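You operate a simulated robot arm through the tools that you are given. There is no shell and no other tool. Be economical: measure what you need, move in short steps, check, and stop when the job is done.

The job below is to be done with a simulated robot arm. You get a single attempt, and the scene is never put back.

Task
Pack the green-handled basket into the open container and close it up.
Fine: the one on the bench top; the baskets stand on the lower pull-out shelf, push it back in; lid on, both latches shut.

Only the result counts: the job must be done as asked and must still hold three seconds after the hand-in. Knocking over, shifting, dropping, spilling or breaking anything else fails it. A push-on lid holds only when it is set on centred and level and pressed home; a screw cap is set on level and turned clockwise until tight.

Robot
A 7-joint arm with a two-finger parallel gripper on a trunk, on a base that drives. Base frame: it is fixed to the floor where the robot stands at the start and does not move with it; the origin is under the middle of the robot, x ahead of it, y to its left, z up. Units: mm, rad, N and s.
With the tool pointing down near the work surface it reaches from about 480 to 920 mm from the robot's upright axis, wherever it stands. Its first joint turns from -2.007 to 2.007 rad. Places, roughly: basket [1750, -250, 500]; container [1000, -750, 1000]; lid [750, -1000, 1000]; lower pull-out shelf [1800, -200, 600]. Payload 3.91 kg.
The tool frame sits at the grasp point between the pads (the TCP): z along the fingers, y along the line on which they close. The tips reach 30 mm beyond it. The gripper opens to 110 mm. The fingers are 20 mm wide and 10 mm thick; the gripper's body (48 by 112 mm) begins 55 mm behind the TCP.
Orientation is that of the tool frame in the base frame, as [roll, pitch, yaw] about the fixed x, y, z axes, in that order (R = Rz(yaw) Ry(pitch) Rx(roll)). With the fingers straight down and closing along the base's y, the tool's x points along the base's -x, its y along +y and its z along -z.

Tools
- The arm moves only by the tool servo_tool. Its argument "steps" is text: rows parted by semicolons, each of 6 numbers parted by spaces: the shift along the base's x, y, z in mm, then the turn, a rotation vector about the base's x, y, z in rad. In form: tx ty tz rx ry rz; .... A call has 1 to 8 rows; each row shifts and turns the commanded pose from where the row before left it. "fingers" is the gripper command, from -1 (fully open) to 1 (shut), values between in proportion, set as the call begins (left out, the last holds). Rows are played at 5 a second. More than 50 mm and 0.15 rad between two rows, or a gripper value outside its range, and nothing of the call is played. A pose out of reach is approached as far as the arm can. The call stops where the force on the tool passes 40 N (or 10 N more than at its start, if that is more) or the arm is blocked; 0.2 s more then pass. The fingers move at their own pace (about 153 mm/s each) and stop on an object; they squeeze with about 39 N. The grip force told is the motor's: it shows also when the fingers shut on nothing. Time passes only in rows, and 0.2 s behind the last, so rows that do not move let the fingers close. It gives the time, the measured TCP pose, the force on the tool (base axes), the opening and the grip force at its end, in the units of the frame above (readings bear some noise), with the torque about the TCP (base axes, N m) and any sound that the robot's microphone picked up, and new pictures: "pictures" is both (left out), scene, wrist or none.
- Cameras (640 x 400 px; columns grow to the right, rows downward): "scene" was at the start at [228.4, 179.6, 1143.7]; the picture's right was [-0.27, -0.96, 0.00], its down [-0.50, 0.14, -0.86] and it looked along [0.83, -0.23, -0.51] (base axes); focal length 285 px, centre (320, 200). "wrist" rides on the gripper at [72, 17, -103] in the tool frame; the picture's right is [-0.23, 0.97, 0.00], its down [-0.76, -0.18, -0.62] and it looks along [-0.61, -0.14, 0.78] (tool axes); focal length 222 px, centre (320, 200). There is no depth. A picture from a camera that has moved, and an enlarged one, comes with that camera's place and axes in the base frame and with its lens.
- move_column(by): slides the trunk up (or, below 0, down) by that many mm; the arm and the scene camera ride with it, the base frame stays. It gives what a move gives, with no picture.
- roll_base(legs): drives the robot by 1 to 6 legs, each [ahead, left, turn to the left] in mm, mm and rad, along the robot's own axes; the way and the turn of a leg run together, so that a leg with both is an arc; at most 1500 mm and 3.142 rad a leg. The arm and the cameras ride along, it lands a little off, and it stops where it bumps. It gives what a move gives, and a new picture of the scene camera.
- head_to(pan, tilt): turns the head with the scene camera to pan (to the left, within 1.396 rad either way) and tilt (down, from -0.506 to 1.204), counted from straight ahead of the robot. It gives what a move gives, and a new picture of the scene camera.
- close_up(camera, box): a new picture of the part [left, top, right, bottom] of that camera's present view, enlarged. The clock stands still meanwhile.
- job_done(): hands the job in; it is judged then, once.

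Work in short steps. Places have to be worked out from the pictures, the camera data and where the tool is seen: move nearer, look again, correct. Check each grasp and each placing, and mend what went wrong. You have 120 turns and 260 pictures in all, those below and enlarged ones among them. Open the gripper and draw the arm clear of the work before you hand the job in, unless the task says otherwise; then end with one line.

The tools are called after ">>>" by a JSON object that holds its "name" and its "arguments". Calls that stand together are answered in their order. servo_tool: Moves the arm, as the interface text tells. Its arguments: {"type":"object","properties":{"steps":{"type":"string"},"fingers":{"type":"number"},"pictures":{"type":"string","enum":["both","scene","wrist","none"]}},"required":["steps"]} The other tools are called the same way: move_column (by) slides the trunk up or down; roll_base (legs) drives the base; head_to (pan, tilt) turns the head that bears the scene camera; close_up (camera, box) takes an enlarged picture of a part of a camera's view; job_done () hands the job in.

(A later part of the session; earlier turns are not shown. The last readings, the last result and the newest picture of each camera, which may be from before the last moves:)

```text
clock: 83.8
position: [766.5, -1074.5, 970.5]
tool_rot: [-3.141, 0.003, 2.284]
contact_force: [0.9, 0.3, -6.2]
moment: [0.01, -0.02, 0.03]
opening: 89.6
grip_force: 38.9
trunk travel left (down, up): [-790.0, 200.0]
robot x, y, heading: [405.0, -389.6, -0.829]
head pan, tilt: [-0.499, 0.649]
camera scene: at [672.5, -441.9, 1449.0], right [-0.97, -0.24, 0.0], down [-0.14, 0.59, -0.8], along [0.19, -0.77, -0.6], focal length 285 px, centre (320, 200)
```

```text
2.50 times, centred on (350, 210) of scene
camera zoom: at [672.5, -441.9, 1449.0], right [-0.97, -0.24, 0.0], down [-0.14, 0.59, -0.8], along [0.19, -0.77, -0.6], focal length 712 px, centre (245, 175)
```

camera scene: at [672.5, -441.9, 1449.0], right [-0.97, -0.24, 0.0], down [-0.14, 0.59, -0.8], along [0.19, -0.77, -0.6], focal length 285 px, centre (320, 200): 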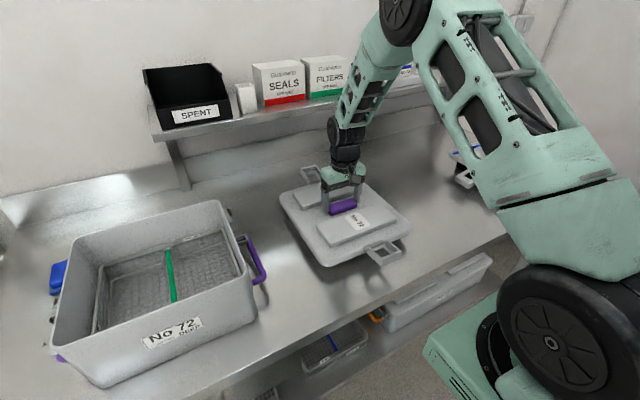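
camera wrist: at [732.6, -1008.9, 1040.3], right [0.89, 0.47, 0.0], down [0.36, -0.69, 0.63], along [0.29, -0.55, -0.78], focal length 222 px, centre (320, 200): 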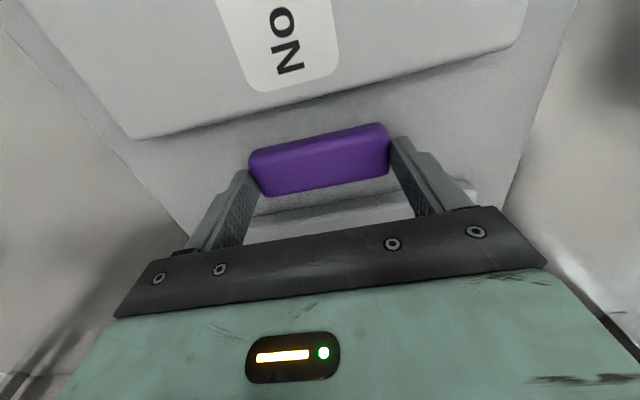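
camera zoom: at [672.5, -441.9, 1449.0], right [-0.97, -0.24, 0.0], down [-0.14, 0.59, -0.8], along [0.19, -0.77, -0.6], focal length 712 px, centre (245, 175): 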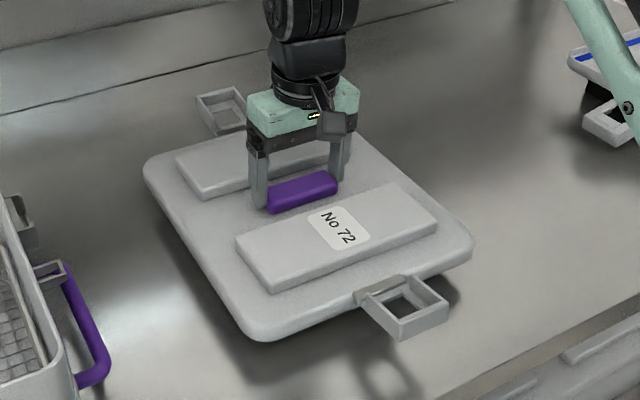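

Lid hangs level, ~6 N. I raise the column, and measure the container from this stand.

>>> {"name": "move_column", "arguments": {"by": 185}}

>>> {"name": "head_to", "arguments": {"pan": -0.2, "tilt": 0.85}}

```text
clock: 85.8
position: [767.7, -1074.1, 1155.1]
tool_rot: [3.141, 0.003, 2.283]
contact_force: [0.3, -0.1, -8.3]
moment: [0.02, -0.03, -0.02]
opening: 89.5
grip_force: 38.7
trunk travel left (down, up): [-975.0, 15.0]
robot x, y, heading: [402.2, -392.7, -0.83]
head pan, tilt: [-0.499, 0.649]
```

```text
clock: 86.6
position: [767.3, -1074.9, 1154.9]
tool_rot: [3.141, 0.004, 2.284]
contact_force: [0.4, -0.3, -7.6]
moment: [-0.03, 0.01, 0.01]
opening: 89.8
grip_force: 39.4
trunk travel left (down, up): [-975.0, 15.0]
robot x, y, heading: [405.4, -386.8, -0.827]
head pan, tilt: [-0.201, 0.85]
camera scene: at [692.0, -424.8, 1617.4], right [-0.86, -0.51, 0.0], down [-0.39, 0.64, -0.66], along [0.34, -0.57, -0.75], focal length 285 px, centre (320, 200)
```

scene: 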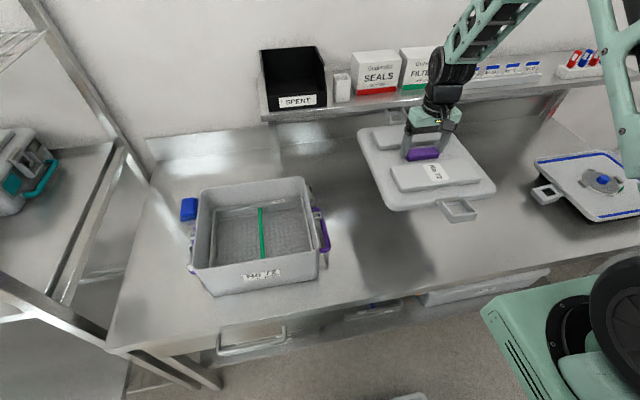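

>>> {"name": "close_up", "arguments": {"camera": "scene", "box": [170, 160, 350, 310]}}

```text
2.67 times, centred on (260, 235) of scene
camera zoom: at [692.0, -424.8, 1617.4], right [-0.86, -0.51, 0.0], down [-0.39, 0.64, -0.66], along [0.34, -0.57, -0.75], focal length 760 px, centre (480, 107)
```

zoom: 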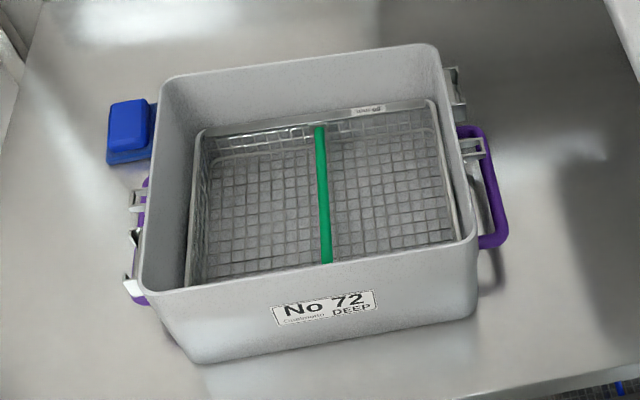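

Container centre confirmed at (1070,-729), heading -0.845. Now the lid's centre relative to the tool.

>>> {"name": "close_up", "arguments": {"camera": "scene", "box": [340, 90, 520, 240]}}

```text
2.67 times, centred on (430, 165) of scene
camera zoom: at [692.0, -424.8, 1617.4], right [-0.86, -0.51, 0.0], down [-0.39, 0.64, -0.66], along [0.34, -0.57, -0.75], focal length 760 px, centre (27, 293)
```

zoom: 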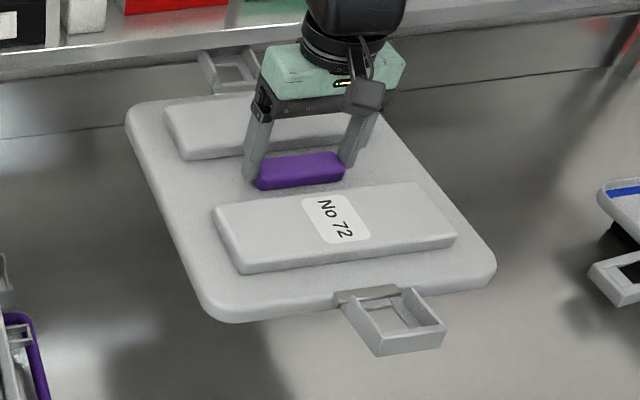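

Lid is centred on the knob within a few mm. I carry it over the container while turning it by 1.584 rad, keeping z≈1155.

>>> {"name": "servo_tool", "arguments": {"steps": "22 38 0 0 0 0.144;24 36 0 0 0 0.144;27.7 31.6 0 0 0 0.144;27.7 31.6 0 0 0 0.144;27.7 31.6 0 0 0 0.144;27.7 31.6 0 0 0 0.144;27.7 31.6 0 0 0 0.144;27.7 31.6 0 0 0 0.144", "pictures": "none"}}

>>> {"name": "servo_tool", "arguments": {"steps": "28 28 0 0 0 0.144;30 28 0 0 0 0.144;34.8 28.4 0 0 0 0.144;0 0 0 0 0 0;0 0 0 0 0 0", "pictures": "both"}}

>>> {"name": "close_up", "arguments": {"camera": "scene", "box": [150, 110, 370, 310]}}

```text
clock: 88.4
position: [977.8, -812.2, 1157.0]
tool_rot: [3.14, 0.003, -2.846]
contact_force: [-0.4, -0.1, -6.8]
moment: [0.05, -0.02, 0.01]
opening: 90.0
grip_force: 38.8
trunk travel left (down, up): [-975.0, 15.0]
robot x, y, heading: [404.4, -392.5, -0.832]
head pan, tilt: [-0.201, 0.85]
```

```text
clock: 89.6
position: [1070.9, -727.5, 1157.8]
tool_rot: [3.141, 0.004, -2.413]
contact_force: [0.0, 0.5, -6.4]
moment: [-0.01, 0.04, 0.01]
opening: 89.6
grip_force: 38.9
trunk travel left (down, up): [-975.0, 15.0]
robot x, y, heading: [404.6, -389.1, -0.827]
head pan, tilt: [-0.201, 0.85]
camera scene: at [692.3, -424.5, 1617.3], right [-0.86, -0.51, 0.0], down [-0.39, 0.64, -0.66], along [0.34, -0.57, -0.75], focal length 285 px, centre (320, 200)
camera wrist: at [1006.3, -763.9, 1261.2], right [-0.48, 0.88, 0.0], down [0.69, 0.37, 0.63], along [0.55, 0.3, -0.78], focal length 222 px, centre (320, 200)
```

scene: 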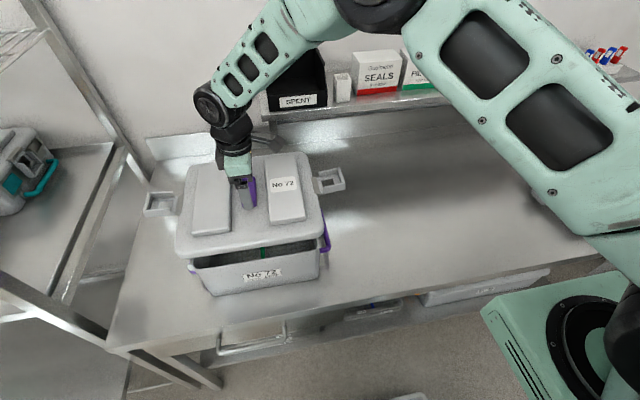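
wrist: 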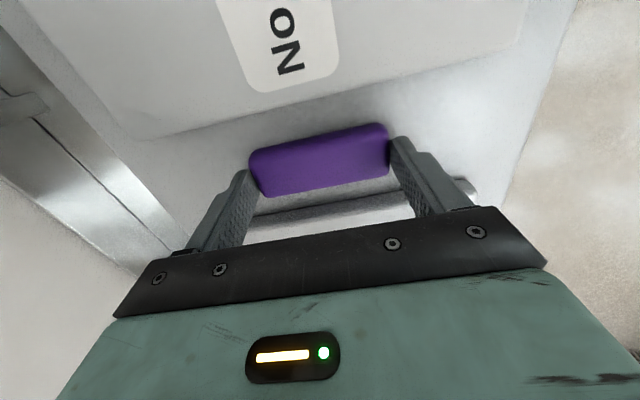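

```text
2.00 times, centred on (260, 210) of scene
camera zoom: at [692.3, -424.5, 1617.3], right [-0.86, -0.51, 0.0], down [-0.39, 0.64, -0.66], along [0.34, -0.57, -0.75], focal length 570 px, centre (440, 180)
```

zoom: 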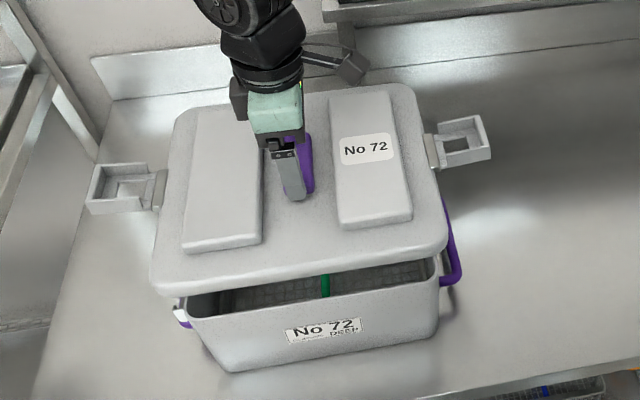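

Lid and container are aligned in turn; offset is a few mm. I shift 3 mm deeper and lower to just above the rim for a closer comparison.

>>> {"name": "servo_tool", "arguments": {"steps": "2 -2 -15 0 0 0;0 0 -20 0 0 0;0 0 -12 0 0 0;0 0 -8 0 0 0;0 0 0 0 0 0", "pictures": "none"}}

>>> {"name": "close_up", "arguments": {"camera": "scene", "box": [160, 130, 360, 310]}}

```text
clock: 90.8
position: [1072.9, -730.2, 1100.9]
tool_rot: [3.139, 0.006, -2.416]
contact_force: [-0.2, 0.1, -7.8]
moment: [0.0, -0.02, -0.01]
opening: 90.0
grip_force: 38.4
trunk travel left (down, up): [-975.0, 15.0]
robot x, y, heading: [405.7, -386.5, -0.824]
head pan, tilt: [-0.201, 0.85]
```

```text
2.22 times, centred on (260, 220) of scene
camera zoom: at [692.2, -424.6, 1617.3], right [-0.86, -0.51, 0.0], down [-0.39, 0.64, -0.66], along [0.34, -0.57, -0.75], focal length 633 px, centre (453, 156)
```

zoom: 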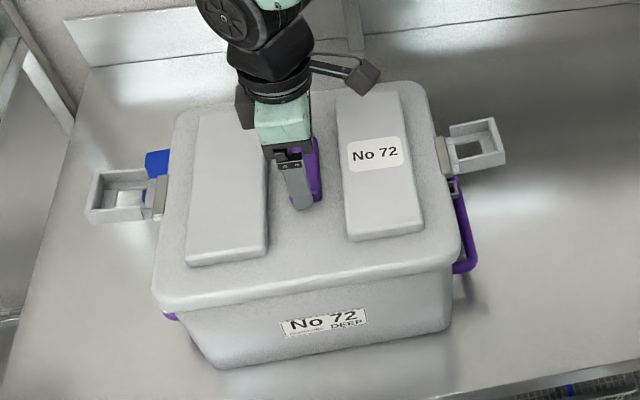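

Offsets agree within ~3 mm. I lower slowly toward contact, watching force and moments.

>>> {"name": "servo_tool", "arguments": {"steps": "1 1 -5 0 0 0;0 0 -5 0 0 0;0 0 -5 0 0 0;0 0 -4 0 0 0;0 0 0 0 0 0", "pictures": "none"}}

>>> {"name": "close_up", "arguments": {"camera": "scene", "box": [160, 130, 360, 310]}}

```text
clock: 92.0
position: [1076.2, -727.6, 1081.3]
tool_rot: [-3.141, 0.005, -2.416]
contact_force: [-0.8, -0.9, -7.4]
moment: [-0.01, 0.0, 0.02]
opening: 90.2
grip_force: 39.1
trunk travel left (down, up): [-975.0, 15.0]
robot x, y, heading: [407.2, -388.5, -0.831]
head pan, tilt: [-0.201, 0.85]
```

```text
2.22 times, centred on (260, 220) of scene
camera zoom: at [692.2, -424.6, 1617.3], right [-0.86, -0.51, 0.0], down [-0.39, 0.64, -0.66], along [0.34, -0.57, -0.75], focal length 633 px, centre (453, 156)
```

zoom: 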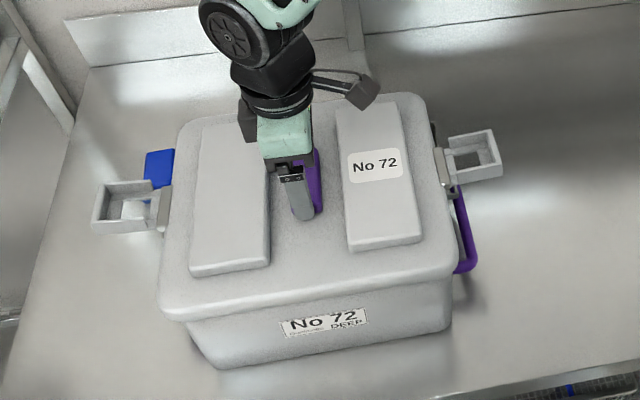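

Comparing with the stored rim corners, the lid is centred within ~1–2 mm. I lower on until contact.

>>> {"name": "servo_tool", "arguments": {"steps": "0 0 -4 0 0 0;0 0 -4 0 0 0;0 0 -3 0 0 0;0 0 -3 0 0 0;0 0 0 0 0 0", "pictures": "none"}}

```text
clock: 93.2
position: [1073.9, -727.8, 1070.8]
tool_rot: [-3.136, 0.008, -2.414]
contact_force: [-4.1, -2.3, 32.2]
moment: [0.23, 0.44, 0.3]
opening: 90.0
grip_force: 38.6
trunk travel left (down, up): [-975.0, 15.0]
robot x, y, heading: [405.7, -388.7, -0.834]
head pan, tilt: [-0.201, 0.85]
```

Contact, nearly centred (moment small). I look at how it sits.

>>> {"name": "close_up", "arguments": {"camera": "scene", "box": [170, 240, 270, 310]}}

>>> {"name": "close_up", "arguments": {"camera": "scene", "box": [265, 180, 365, 290]}}

>>> {"name": "close_up", "arguments": {"camera": "wrist", "box": [0, 0, 640, 400]}}

```text
5.71 times, centred on (220, 275) of scene
camera zoom: at [690.2, -423.9, 1618.1], right [-0.86, -0.51, 0.0], down [-0.39, 0.64, -0.66], along [0.34, -0.57, -0.75], focal length 1628 px, centre (891, -229)
```

zoom: 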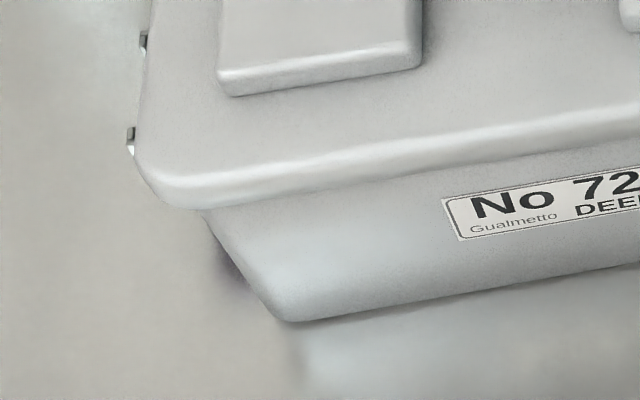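

```text
3.64 times, centred on (315, 235) of scene
camera zoom: at [690.2, -423.9, 1618.1], right [-0.86, -0.51, 0.0], down [-0.39, 0.64, -0.66], along [0.34, -0.57, -0.75], focal length 1036 px, centre (338, 73)
```

zoom: 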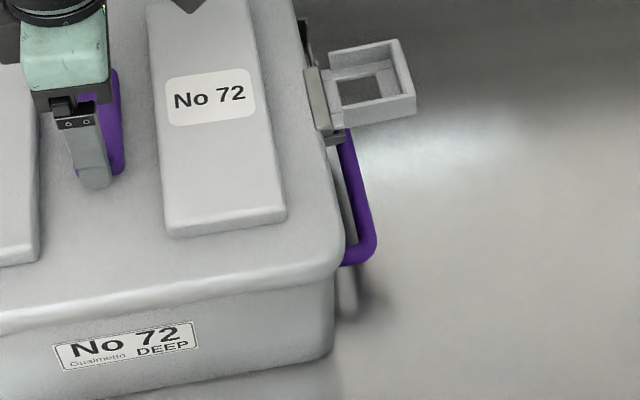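

```text
1.00 times, centred on (320, 200) of wrist (not enlarged: the box is as wide or as high as the picture)
camera zoom: at [1009.8, -763.8, 1174.4], right [-0.48, 0.88, 0.0], down [0.68, 0.37, 0.63], along [0.55, 0.3, -0.78], focal length 222 px, centre (320, 200)
```

zoom: 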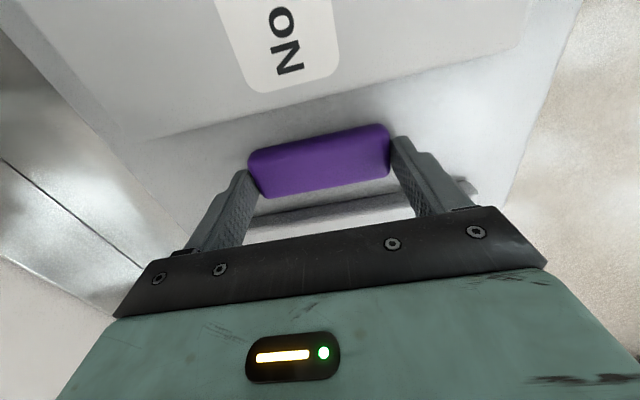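

The lid sits on the rim evenly. I press a bit to see whether it seats further.

>>> {"name": "servo_tool", "arguments": {"steps": "0 0 -2 0 0 0;0 0 -2 0 0 0;0 0 -2 0 0 0;0 0 0 0 0 0", "pictures": "none"}}

```text
clock: 94.1
position: [1075.5, -727.2, 1065.5]
tool_rot: [-3.137, 0.01, -2.415]
contact_force: [-1.5, 0.4, 14.1]
moment: [0.94, 1.62, 0.26]
opening: 90.0
grip_force: 39.0
trunk travel left (down, up): [-975.0, 15.0]
robot x, y, heading: [403.9, -386.3, -0.826]
head pan, tilt: [-0.201, 0.85]
stopped in row 4: the force on the tool passed its limit (the readings are from after the stop); the commanded pose is now the measured one
```

It dropped 5 mm but now the load is at the front edge. I check the seam around.

>>> {"name": "close_up", "arguments": {"camera": "scene", "box": [160, 130, 360, 310]}}

>>> {"name": "close_up", "arguments": {"camera": "scene", "box": [170, 240, 270, 310]}}

>>> {"name": "close_up", "arguments": {"camera": "scene", "box": [265, 210, 365, 290]}}

```text
2.22 times, centred on (260, 220) of scene
camera zoom: at [691.2, -424.2, 1617.0], right [-0.86, -0.51, 0.0], down [-0.39, 0.64, -0.66], along [0.34, -0.57, -0.75], focal length 633 px, centre (453, 156)
```

zoom: 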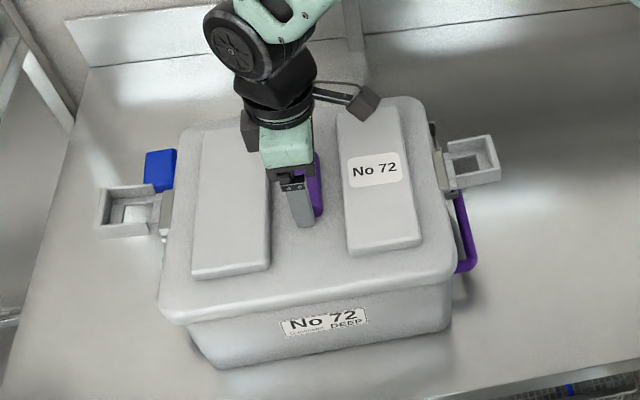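

```text
5.71 times, centred on (220, 275) of scene
camera zoom: at [691.2, -424.2, 1617.0], right [-0.86, -0.51, 0.0], down [-0.39, 0.64, -0.66], along [0.34, -0.57, -0.75], focal length 1628 px, centre (891, -229)
```

zoom: 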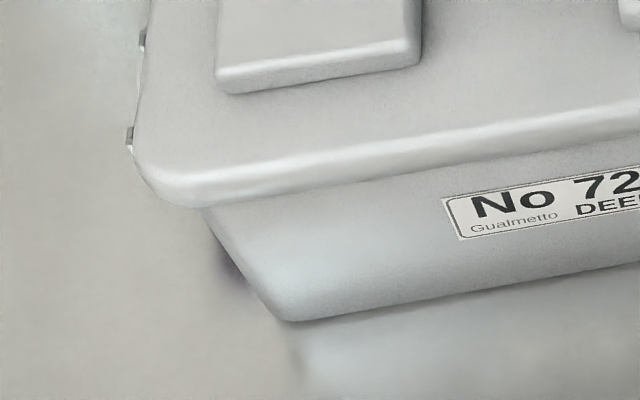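

```text
5.00 times, centred on (315, 250) of scene
camera zoom: at [691.2, -424.2, 1617.0], right [-0.86, -0.51, 0.0], down [-0.39, 0.64, -0.66], along [0.34, -0.57, -0.75], focal length 1424 px, centre (345, -50)
```

zoom: 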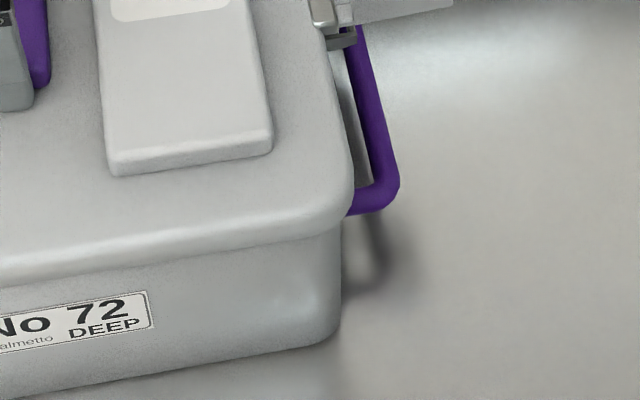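

The lid's position didn't change when pressed — only the fingers slid on the knob, so it is seated. I release and rise to inspect.

>>> {"name": "servo_tool", "arguments": {"steps": "0 0 2 0 0 0;0 0 0 0 0 0;0 0 0 0 0 0;0 0 20 0 0 0;0 0 35 0 0 0;0 0 45 0 0 0;0 0 45 0 0 0", "fingers": -1, "pictures": "both"}}

>>> {"name": "close_up", "arguments": {"camera": "scene", "box": [160, 130, 360, 310]}}

```text
clock: 95.7
position: [1076.3, -726.3, 1208.2]
tool_rot: [-3.137, 0.008, -2.417]
contact_force: [0.7, 0.4, 0.2]
moment: [-0.01, 0.01, 0.02]
opening: 109.9
grip_force: 0.0
trunk travel left (down, up): [-975.0, 15.0]
robot x, y, heading: [403.3, -387.9, -0.829]
head pan, tilt: [-0.201, 0.85]
camera scene: at [692.2, -424.5, 1617.3], right [-0.86, -0.51, 0.0], down [-0.39, 0.64, -0.66], along [0.34, -0.57, -0.75], focal length 285 px, centre (320, 200)
camera wrist: at [1010.4, -763.5, 1313.8], right [-0.48, 0.88, 0.0], down [0.68, 0.37, 0.63], along [0.55, 0.3, -0.78], focal length 222 px, centre (320, 200)
```

scene: 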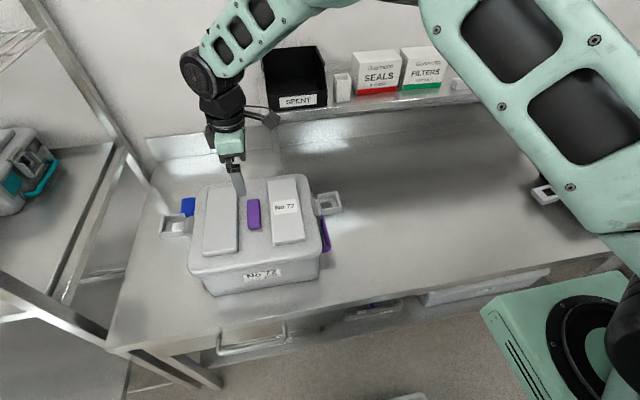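
wrist: 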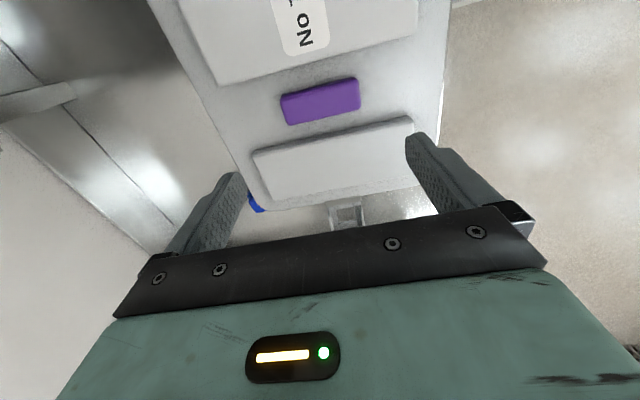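

```text
2.22 times, centred on (260, 220) of scene
camera zoom: at [692.2, -424.5, 1617.3], right [-0.86, -0.51, 0.0], down [-0.39, 0.64, -0.66], along [0.34, -0.57, -0.75], focal length 633 px, centre (453, 156)
```

zoom: 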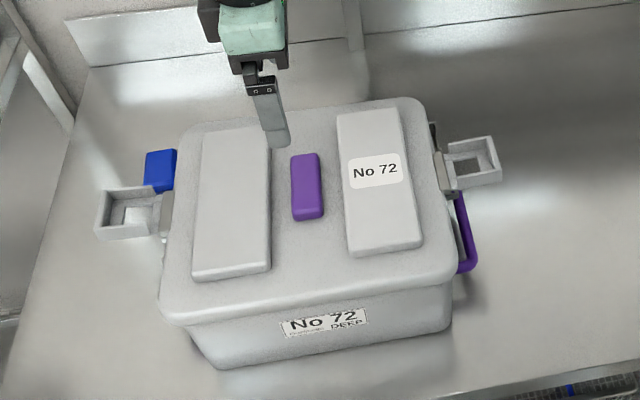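

Lid is on. Now I study the latches: enlarge both ends, and the shut latches on another container for comparison.

>>> {"name": "close_up", "arguments": {"camera": "scene", "box": [285, 170, 365, 270]}}

>>> {"name": "close_up", "arguments": {"camera": "scene", "box": [145, 180, 225, 280]}}

>>> {"name": "close_up", "arguments": {"camera": "scene", "box": [0, 110, 90, 220]}}

```text
4.00 times, centred on (325, 220) of scene
camera zoom: at [692.2, -424.5, 1617.3], right [-0.86, -0.51, 0.0], down [-0.39, 0.64, -0.66], along [0.34, -0.57, -0.75], focal length 1140 px, centre (300, 120)
```

zoom: 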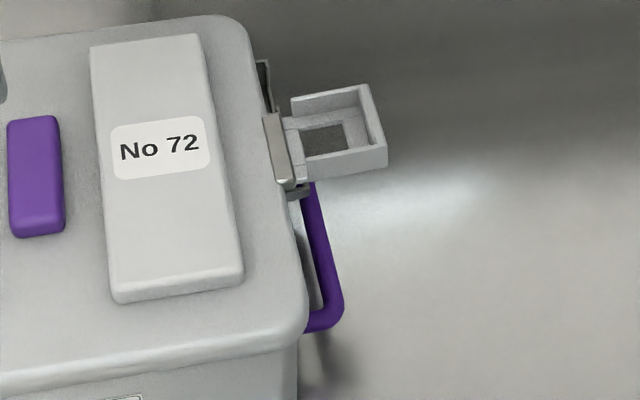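

```text
4.00 times, centred on (185, 230) of scene
camera zoom: at [692.2, -424.5, 1617.3], right [-0.86, -0.51, 0.0], down [-0.39, 0.64, -0.66], along [0.34, -0.57, -0.75], focal length 1140 px, centre (860, 80)
```

zoom: 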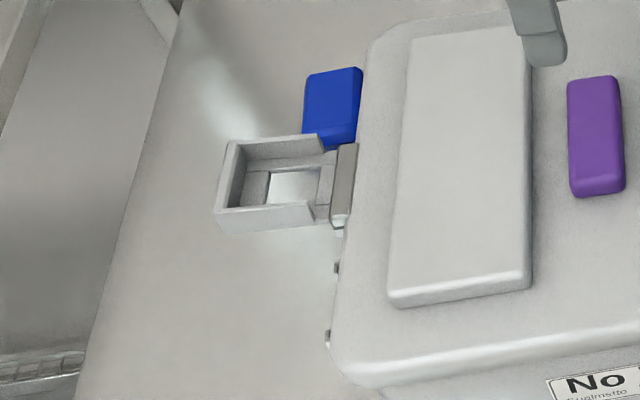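

```text
3.64 times, centred on (45, 165) of scene
camera zoom: at [692.2, -424.5, 1617.3], right [-0.86, -0.51, 0.0], down [-0.39, 0.64, -0.66], along [0.34, -0.57, -0.75], focal length 1036 px, centre (1320, 327)
```

zoom: 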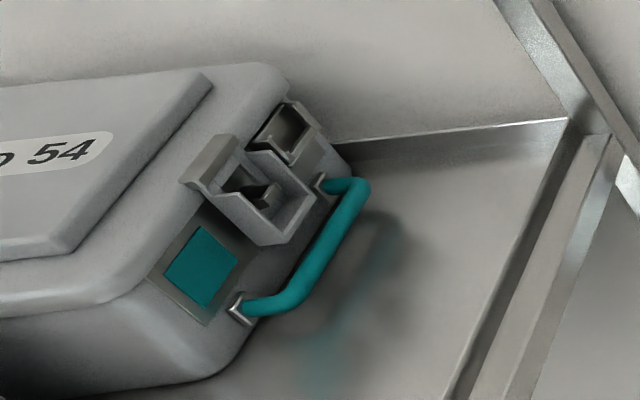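

Compared with container No 54, a shut latch hangs down over the end. I'll push each frame down from its outer edge. First I bring the closed fingers above the right latch and look with the wrist camera.

>>> {"name": "servo_tool", "arguments": {"steps": "-33 -30 0 0 0 0;-33 -30 0 0 0 0;-33 -30 0 0 0 0;-33 -30 0 0 0 0;-33 -30 -20 0 0 0;0 0 -30 0 0 0;0 0 -30 0 0 0;0 0 0 0 0 0", "fingers": 1, "pictures": "both"}}

>>> {"name": "close_up", "arguments": {"camera": "scene", "box": [270, 150, 370, 270]}}

```text
clock: 97.5
position: [911.0, -879.5, 1132.7]
tool_rot: [-3.137, 0.009, -2.416]
contact_force: [1.5, -0.5, -0.3]
moment: [-0.02, -0.01, -0.02]
opening: 0.0
grip_force: 37.8
trunk travel left (down, up): [-975.0, 15.0]
robot x, y, heading: [406.7, -389.0, -0.829]
head pan, tilt: [-0.201, 0.85]
camera scene: at [692.0, -424.6, 1617.4], right [-0.86, -0.51, 0.0], down [-0.39, 0.64, -0.66], along [0.34, -0.57, -0.75], focal length 285 px, centre (320, 200)
camera wrist: at [846.7, -914.9, 1236.6], right [-0.48, 0.88, 0.0], down [0.68, 0.37, 0.63], along [0.55, 0.3, -0.78], focal length 222 px, centre (320, 200)
```

scene: 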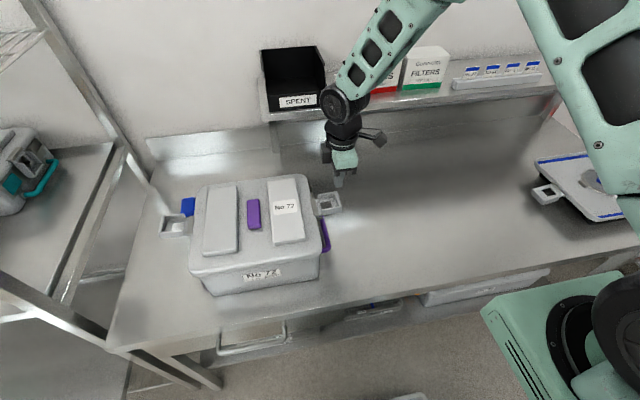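
wrist: 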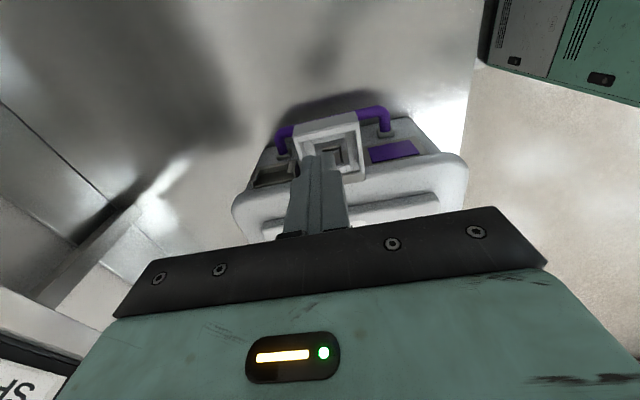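

```text
3.33 times, centred on (320, 210) of scene
camera zoom: at [692.0, -424.6, 1617.4], right [-0.86, -0.51, 0.0], down [-0.39, 0.64, -0.66], along [0.34, -0.57, -0.75], focal length 950 px, centre (320, 167)
```

zoom: 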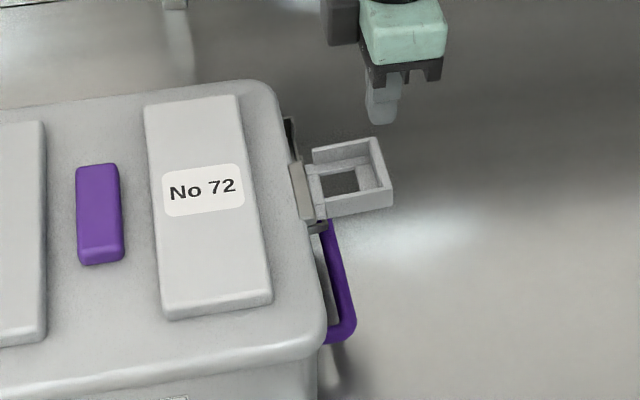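

Triangulated: right latch's outer edge at ≈(903,-875,1050), hinge ≈(952,-829). I centre over the outer wall and come down to it.

>>> {"name": "servo_tool", "arguments": {"steps": "-5.5 7.5 0 0 0 0;0 0 -20 0 0 0;0 0 -20 0 0 0;0 0 -8 0 0 0;0 0 0 0 0 0", "pictures": "wrist"}}

>>> {"name": "close_up", "arguments": {"camera": "scene", "box": [290, 170, 370, 250]}}

```text
clock: 98.7
position: [905.1, -871.8, 1083.6]
tool_rot: [-3.138, 0.01, -2.416]
contact_force: [-0.5, -0.3, -0.3]
moment: [0.0, -0.01, 0.03]
opening: 0.0
grip_force: 37.8
trunk travel left (down, up): [-975.0, 15.0]
robot x, y, heading: [406.1, -389.4, -0.829]
head pan, tilt: [-0.201, 0.85]
camera wrist: at [840.6, -907.1, 1188.2], right [-0.48, 0.88, 0.0], down [0.68, 0.37, 0.63], along [0.55, 0.3, -0.78], focal length 222 px, centre (320, 200)
```

wrist: 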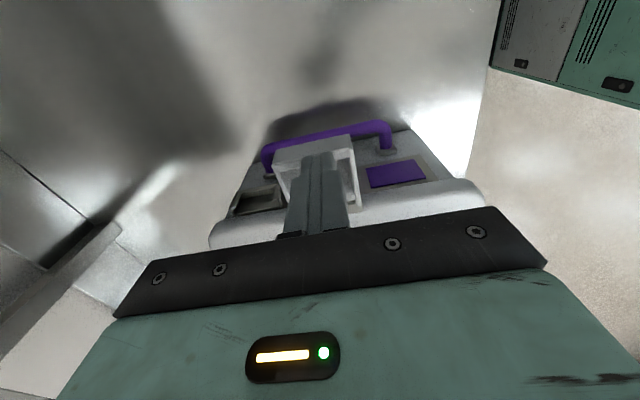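

```text
5.00 times, centred on (330, 210) of scene
camera zoom: at [692.0, -424.5, 1617.4], right [-0.86, -0.51, 0.0], down [-0.39, 0.64, -0.66], along [0.34, -0.57, -0.75], focal length 1424 px, centre (270, 150)
```

zoom: 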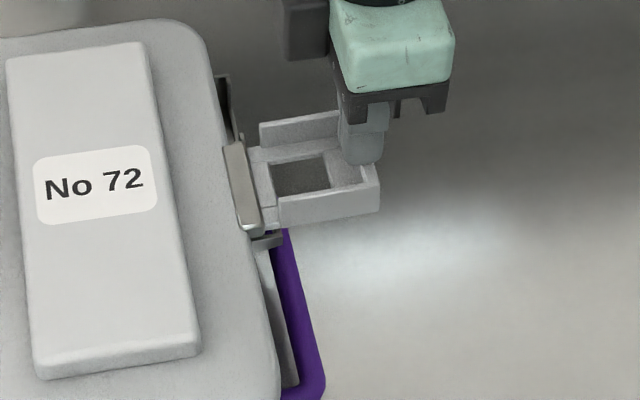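

Fingertips are just at the tray's outer end. I push down slowly and follow the arc.

>>> {"name": "servo_tool", "arguments": {"steps": "0 0 -6 0 0 0;0 0 -6 0 0 0;0 0 -6 0 0 0;0 0 -6 0 0 0;0 0 0 0 0 0", "pictures": "none"}}

>>> {"name": "close_up", "arguments": {"camera": "scene", "box": [290, 170, 370, 250]}}

```text
clock: 99.9
position: [907.2, -869.6, 1060.6]
tool_rot: [-3.138, 0.008, -2.416]
contact_force: [0.2, -1.0, 0.3]
moment: [0.0, 0.0, -0.01]
opening: 0.1
grip_force: 37.8
trunk travel left (down, up): [-975.0, 15.0]
robot x, y, heading: [403.9, -385.4, -0.83]
head pan, tilt: [-0.201, 0.85]
```

```text
5.00 times, centred on (330, 210) of scene
camera zoom: at [691.9, -424.5, 1617.4], right [-0.86, -0.51, 0.0], down [-0.39, 0.64, -0.66], along [0.34, -0.57, -0.75], focal length 1424 px, centre (270, 150)
```

zoom: 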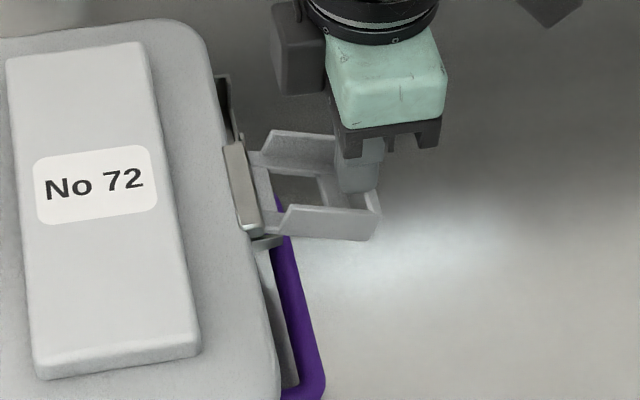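

The frame swings down easily. I follow the arc: down and inward.

>>> {"name": "servo_tool", "arguments": {"steps": "1.5 1.3 -7 0 0 0;1.5 1.3 -7 0 0 0;2 1.8 -6 0 0 0;3 2.7 -6 0 0 0;3.5 3 -5 0 0 0;3.5 3 -4 0 0 0;0 0 0 0 0 0", "pictures": "none"}}

>>> {"name": "close_up", "arguments": {"camera": "scene", "box": [290, 170, 370, 250]}}

>>> {"name": "close_up", "arguments": {"camera": "wrist", "box": [200, 80, 460, 240]}}

```text
clock: 101.5
position: [922.3, -855.3, 1024.2]
tool_rot: [-3.139, 0.009, -2.417]
contact_force: [-0.2, 0.8, -0.1]
moment: [0.0, 0.03, 0.0]
opening: 0.1
grip_force: 37.8
trunk travel left (down, up): [-975.0, 15.0]
robot x, y, heading: [403.8, -391.4, -0.826]
head pan, tilt: [-0.201, 0.85]
```

```text
5.00 times, centred on (330, 210) of scene
camera zoom: at [691.9, -424.5, 1617.4], right [-0.86, -0.51, 0.0], down [-0.39, 0.64, -0.66], along [0.34, -0.57, -0.75], focal length 1424 px, centre (270, 150)
```

zoom: 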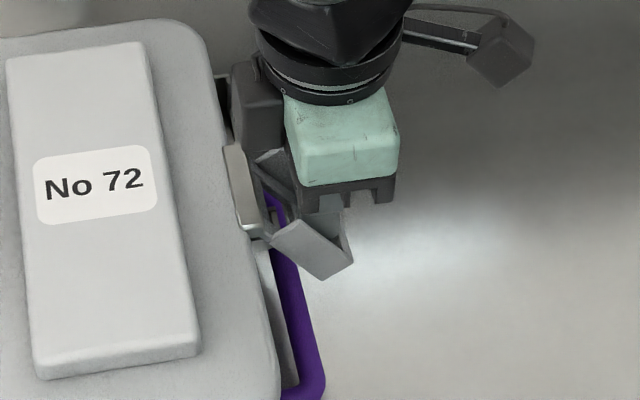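

```text
2.46 times, centred on (330, 160) of wrist
camera zoom: at [855.9, -893.1, 1128.5], right [-0.48, 0.88, 0.0], down [0.68, 0.37, 0.63], along [0.55, 0.3, -0.78], focal length 547 px, centre (295, 298)
```

zoom: 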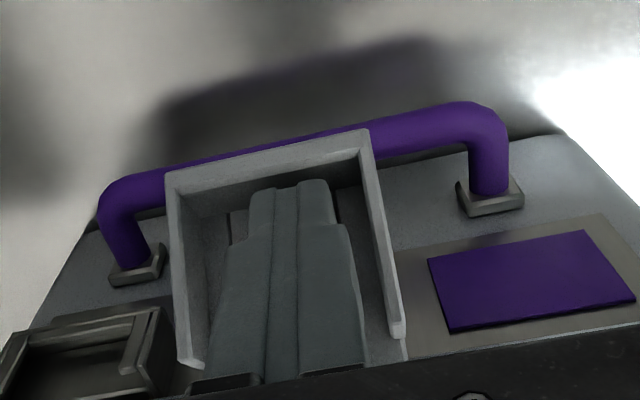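

The frame is about 60° down with the fingertips in its tray, handle below it clear. I push inward now toward the container's end.

>>> {"name": "servo_tool", "arguments": {"steps": "3 2.7 -1 0 0 0;3 2.7 -1 0 0 0;3 2.7 0 0 0 0;3 2.7 0 0 0 0;3 2.7 0 0 0 0;3 2.7 0 0 0 0;0 0 0 0 0 0", "pictures": "none"}}

>>> {"name": "close_up", "arguments": {"camera": "wrist", "box": [200, 80, 460, 240]}}

```text
clock: 103.1
position: [938.2, -841.1, 1022.8]
tool_rot: [-3.138, 0.008, -2.415]
contact_force: [-5.8, -4.1, -1.9]
moment: [-0.15, 0.22, 0.02]
opening: 0.3
grip_force: 37.6
trunk travel left (down, up): [-975.0, 15.0]
robot x, y, heading: [405.1, -388.4, -0.831]
head pan, tilt: [-0.201, 0.85]
```

```text
2.46 times, centred on (330, 160) of wrist
camera zoom: at [872.6, -877.5, 1126.9], right [-0.48, 0.88, 0.0], down [0.68, 0.37, 0.63], along [0.55, 0.3, -0.78], focal length 547 px, centre (295, 298)
```

zoom: 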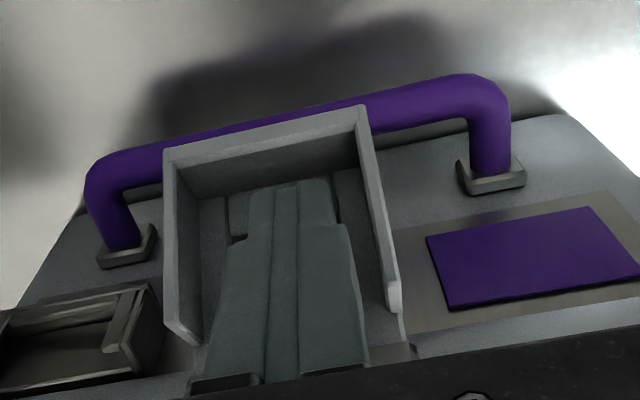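

Nearly vertical, 7 N reaction. I push further inward gently to engage it.

>>> {"name": "servo_tool", "arguments": {"steps": "1.5 1.3 0 0 0 0;1.5 1.3 0 0 0 0;1.5 1.3 0 0 0 0;1.5 1.3 0 0 0 0;1.5 1.3 0 0 0 0;0 0 0 0 0 0", "pictures": "none"}}

>>> {"name": "close_up", "arguments": {"camera": "wrist", "box": [200, 80, 460, 240]}}

```text
clock: 104.5
position: [946.3, -835.6, 1023.0]
tool_rot: [-3.137, 0.009, -2.414]
contact_force: [-5.8, -5.0, 4.8]
moment: [-0.12, 0.23, -0.02]
opening: 0.0
grip_force: 37.8
trunk travel left (down, up): [-975.0, 15.0]
robot x, y, heading: [405.3, -390.6, -0.828]
head pan, tilt: [-0.201, 0.85]
```

```text
2.46 times, centred on (330, 160) of wrist
camera zoom: at [880.4, -871.3, 1126.5], right [-0.48, 0.88, 0.0], down [0.68, 0.37, 0.63], along [0.56, 0.3, -0.78], focal length 547 px, centre (295, 298)
```

zoom: 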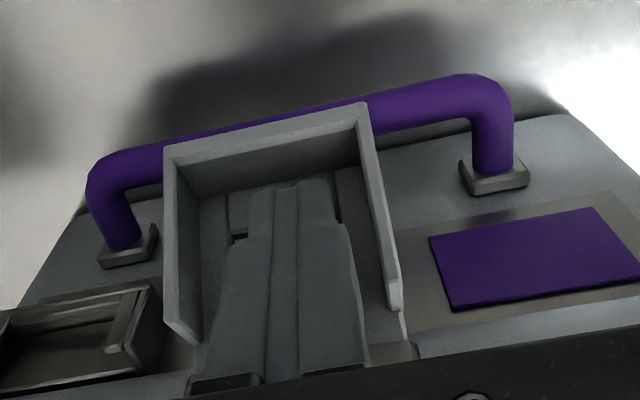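

The handle didn't move relative to the camera — the whole container may be sliding with the push. I stop and check in the scene view.

>>> {"name": "close_up", "arguments": {"camera": "scene", "box": [160, 130, 360, 310]}}

```text
2.22 times, centred on (260, 220) of scene
camera zoom: at [691.4, -424.7, 1617.5], right [-0.86, -0.51, 0.0], down [-0.39, 0.64, -0.66], along [0.34, -0.57, -0.75], focal length 633 px, centre (453, 156)
```

zoom: 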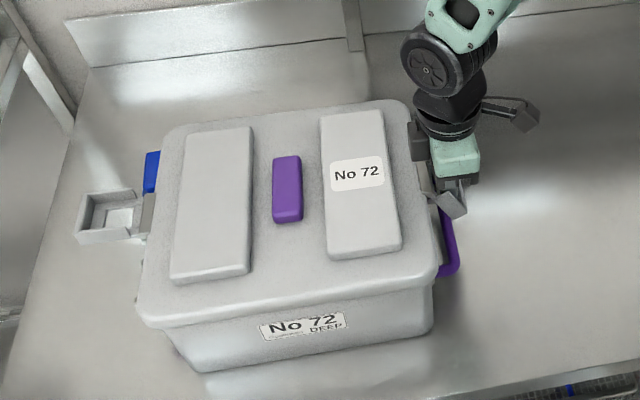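

The container slid ~18 mm left since the vertical finger met the lid's hinge bracket instead of the latch. I withdraw upward and look at how the latch stands.

>>> {"name": "servo_tool", "arguments": {"steps": "-1.5 -1.3 5 0 0 0;-1.5 -1.3 15 0 0 0;-1 -1 25 0 0 0;-6 -5 30 0 0 0;-8 -7 15 0 0 0;-10 -9 0 0 0 0;0 0 0 0 0 0", "pictures": "wrist"}}

>>> {"name": "close_up", "arguments": {"camera": "scene", "box": [280, 170, 360, 250]}}

>>> {"name": "close_up", "arguments": {"camera": "wrist", "box": [200, 60, 460, 230]}}

```text
clock: 106.1
position: [916.5, -860.3, 1113.9]
tool_rot: [-3.138, 0.008, -2.415]
contact_force: [1.2, 0.1, 0.4]
moment: [-0.02, -0.01, -0.01]
opening: 0.0
grip_force: 37.6
trunk travel left (down, up): [-975.0, 15.0]
robot x, y, heading: [406.0, -390.4, -0.829]
head pan, tilt: [-0.201, 0.85]
camera wrist: at [853.0, -895.7, 1218.0], right [-0.48, 0.88, 0.0], down [0.68, 0.37, 0.63], along [0.55, 0.3, -0.78], focal length 222 px, centre (320, 200)
```

wrist: 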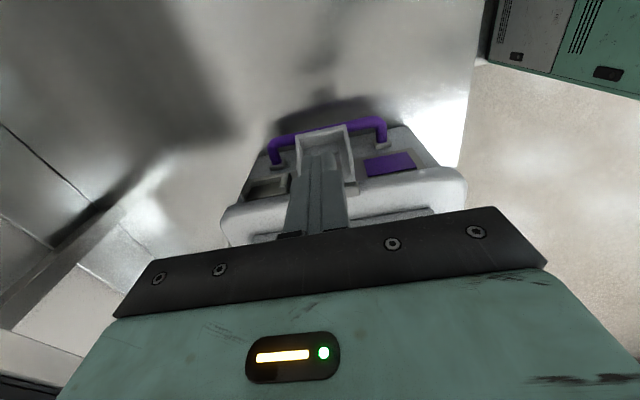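

```text
5.00 times, centred on (320, 210) of scene
camera zoom: at [691.8, -424.5, 1617.4], right [-0.86, -0.51, 0.0], down [-0.39, 0.64, -0.66], along [0.34, -0.57, -0.75], focal length 1424 px, centre (320, 150)
```

zoom: 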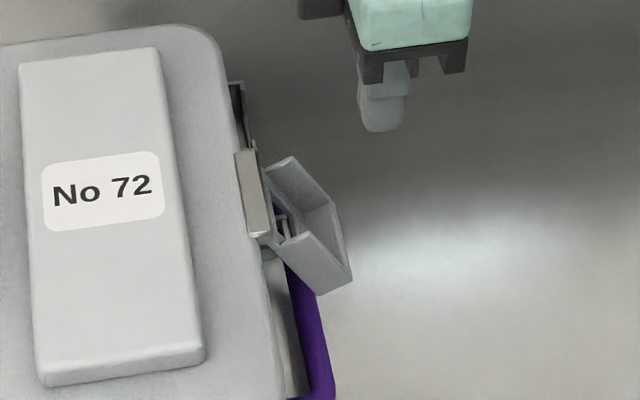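

```text
2.35 times, centred on (330, 145) of wrist
camera zoom: at [853.0, -895.7, 1218.0], right [-0.48, 0.88, 0.0], down [0.68, 0.37, 0.63], along [0.55, 0.3, -0.78], focal length 523 px, centre (296, 329)
```

zoom: 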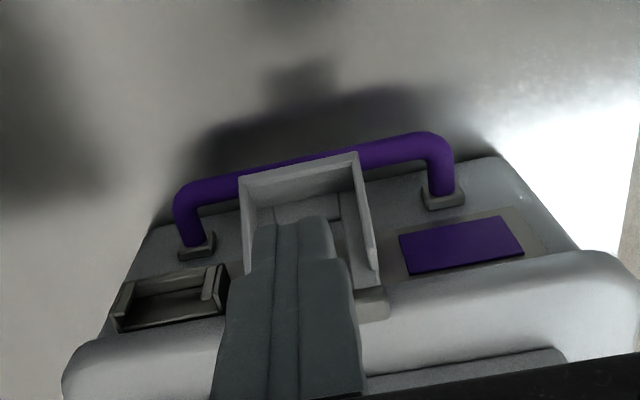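

The latch is ~67° down. Pressing straight down on the tray's outer wall at a small offset from the hinge closes it without pushing the container sideways. I place the fingertips in the tray at 33 mm out from the hinge and press down.

>>> {"name": "servo_tool", "arguments": {"steps": "13 11.6 0 0 0 0;13 11.6 0 0 0 0;0 0 -30 0 0 0;0 0 -30 0 0 0;0 0 -20 0 0 0;0 0 -5 0 0 0;0 0 -4 0 0 0;0 0 0 0 0 0", "pictures": "none"}}

>>> {"name": "close_up", "arguments": {"camera": "wrist", "box": [200, 80, 460, 240]}}

>>> {"name": "close_up", "arguments": {"camera": "scene", "box": [280, 170, 360, 250]}}

```text
clock: 107.9
position: [944.5, -834.4, 1023.5]
tool_rot: [-3.139, 0.008, -2.416]
contact_force: [-0.4, 0.0, -0.4]
moment: [-0.01, -0.02, -0.01]
opening: 0.0
grip_force: 38.2
trunk travel left (down, up): [-975.0, 15.0]
robot x, y, heading: [400.6, -389.8, -0.828]
head pan, tilt: [-0.201, 0.85]
```

```text
2.46 times, centred on (330, 160) of wrist
camera zoom: at [879.0, -871.5, 1128.0], right [-0.48, 0.88, 0.0], down [0.68, 0.37, 0.63], along [0.55, 0.3, -0.78], focal length 547 px, centre (295, 298)
```

zoom: 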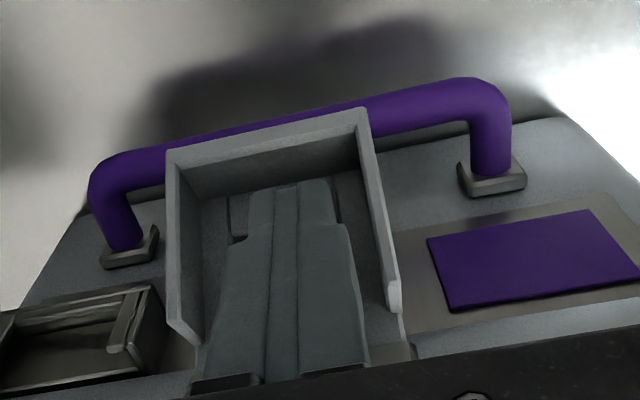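

```text
5.00 times, centred on (320, 210) of scene
camera zoom: at [691.9, -424.4, 1617.4], right [-0.86, -0.51, 0.0], down [-0.39, 0.64, -0.66], along [0.34, -0.57, -0.75], focal length 1424 px, centre (320, 150)
```

zoom: 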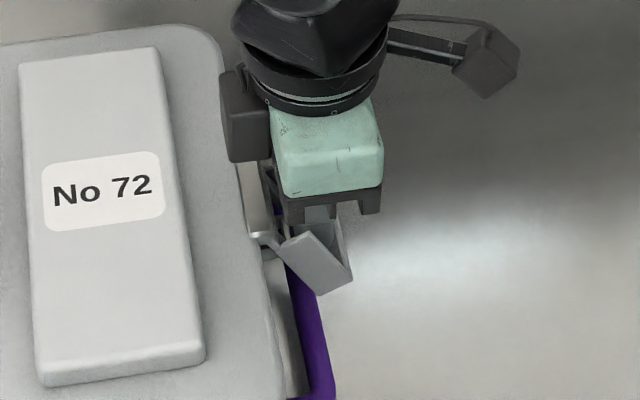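

Fingertips are in the tray, not yet on its outer wall. I press down in small steps.

>>> {"name": "servo_tool", "arguments": {"steps": "0 0 -4 0 0 0;0 0 -4 0 0 0;0 0 -3 0 0 0;0 0 -3 0 0 0;0 0 0 0 0 0", "pictures": "none"}}

>>> {"name": "close_up", "arguments": {"camera": "wrist", "box": [200, 80, 460, 240]}}

```text
clock: 108.7
position: [945.7, -833.6, 1018.5]
tool_rot: [-3.135, 0.01, -2.415]
contact_force: [-9.8, 5.2, 25.3]
moment: [0.34, 0.19, 0.05]
opening: 0.3
grip_force: 37.9
trunk travel left (down, up): [-975.0, 15.0]
robot x, y, heading: [403.6, -389.4, -0.829]
head pan, tilt: [-0.201, 0.85]
stopped in row 3: the force on the tool passed its limit (the readings are from after the stop); the commanded pose is now the measured one
```

```text
2.46 times, centred on (330, 160) of wrist
camera zoom: at [880.0, -870.8, 1122.7], right [-0.48, 0.88, -0.01], down [0.68, 0.37, 0.63], along [0.56, 0.3, -0.77], focal length 547 px, centre (295, 298)
```

zoom: 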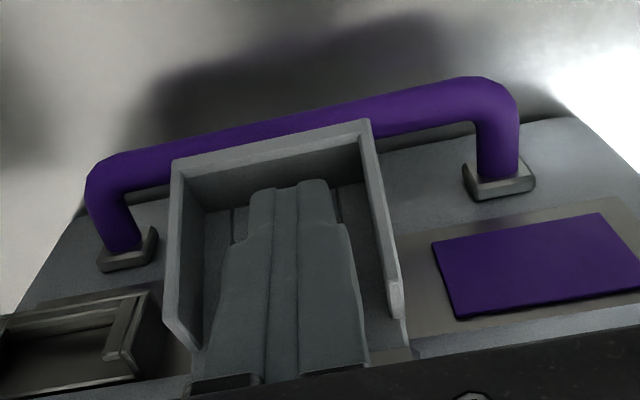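

The frame turned a bit more (≈75°) and then resisted at 40 N — probably reaching the catch. I shift 6 mm inward with a slight lift and press down again.

>>> {"name": "servo_tool", "arguments": {"steps": "0 0 3 0 0 0;2.3 2 0 0 0 0;2.2 2 0 0 0 0;0 0 -2 0 0 0;0 0 -2 0 0 0;0 0 -2 0 0 0;0 0 -2 0 0 0;0 0 -2 0 0 0", "pictures": "none"}}

>>> {"name": "close_up", "arguments": {"camera": "wrist", "box": [200, 80, 460, 240]}}

>>> {"name": "close_up", "arguments": {"camera": "scene", "box": [280, 170, 360, 250]}}

```text
clock: 110.0
position: [950.8, -833.3, 1017.7]
tool_rot: [-3.13, 0.011, -2.415]
contact_force: [-9.7, -5.9, 24.6]
moment: [-0.63, 0.72, -0.06]
opening: 0.1
grip_force: 37.1
trunk travel left (down, up): [-975.0, 15.0]
robot x, y, heading: [408.4, -387.8, -0.833]
head pan, tilt: [-0.201, 0.85]
stopped in row 6: the force on the tool passed its limit (the readings are from after the stop); the commanded pose is now the measured one
```

```text
2.46 times, centred on (330, 160) of wrist
camera zoom: at [885.0, -868.5, 1121.1], right [-0.48, 0.88, -0.01], down [0.68, 0.37, 0.63], along [0.56, 0.3, -0.77], focal length 547 px, centre (295, 298)
```

zoom: 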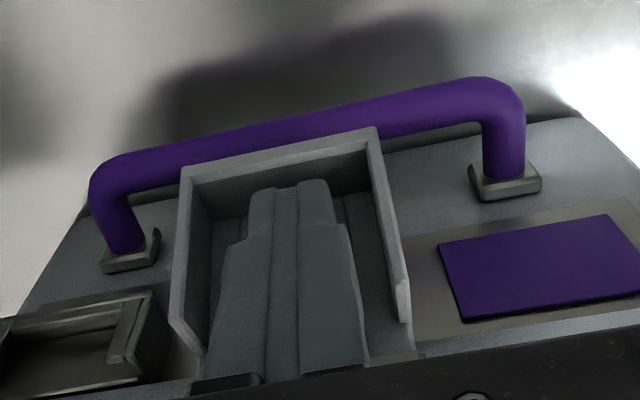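

```text
5.00 times, centred on (320, 210) of scene
camera zoom: at [690.4, -423.9, 1617.7], right [-0.86, -0.51, 0.0], down [-0.39, 0.64, -0.66], along [0.34, -0.57, -0.75], focal length 1424 px, centre (320, 150)
```

zoom: 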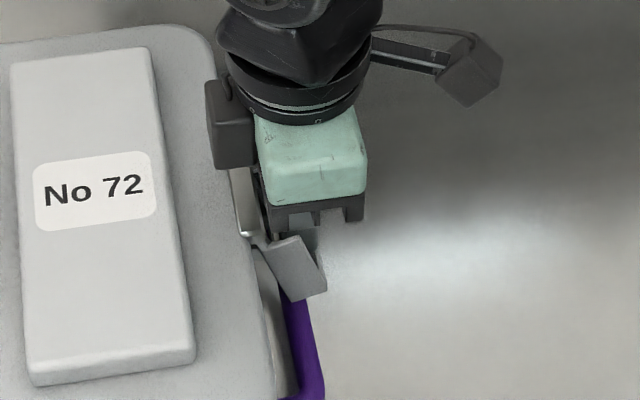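

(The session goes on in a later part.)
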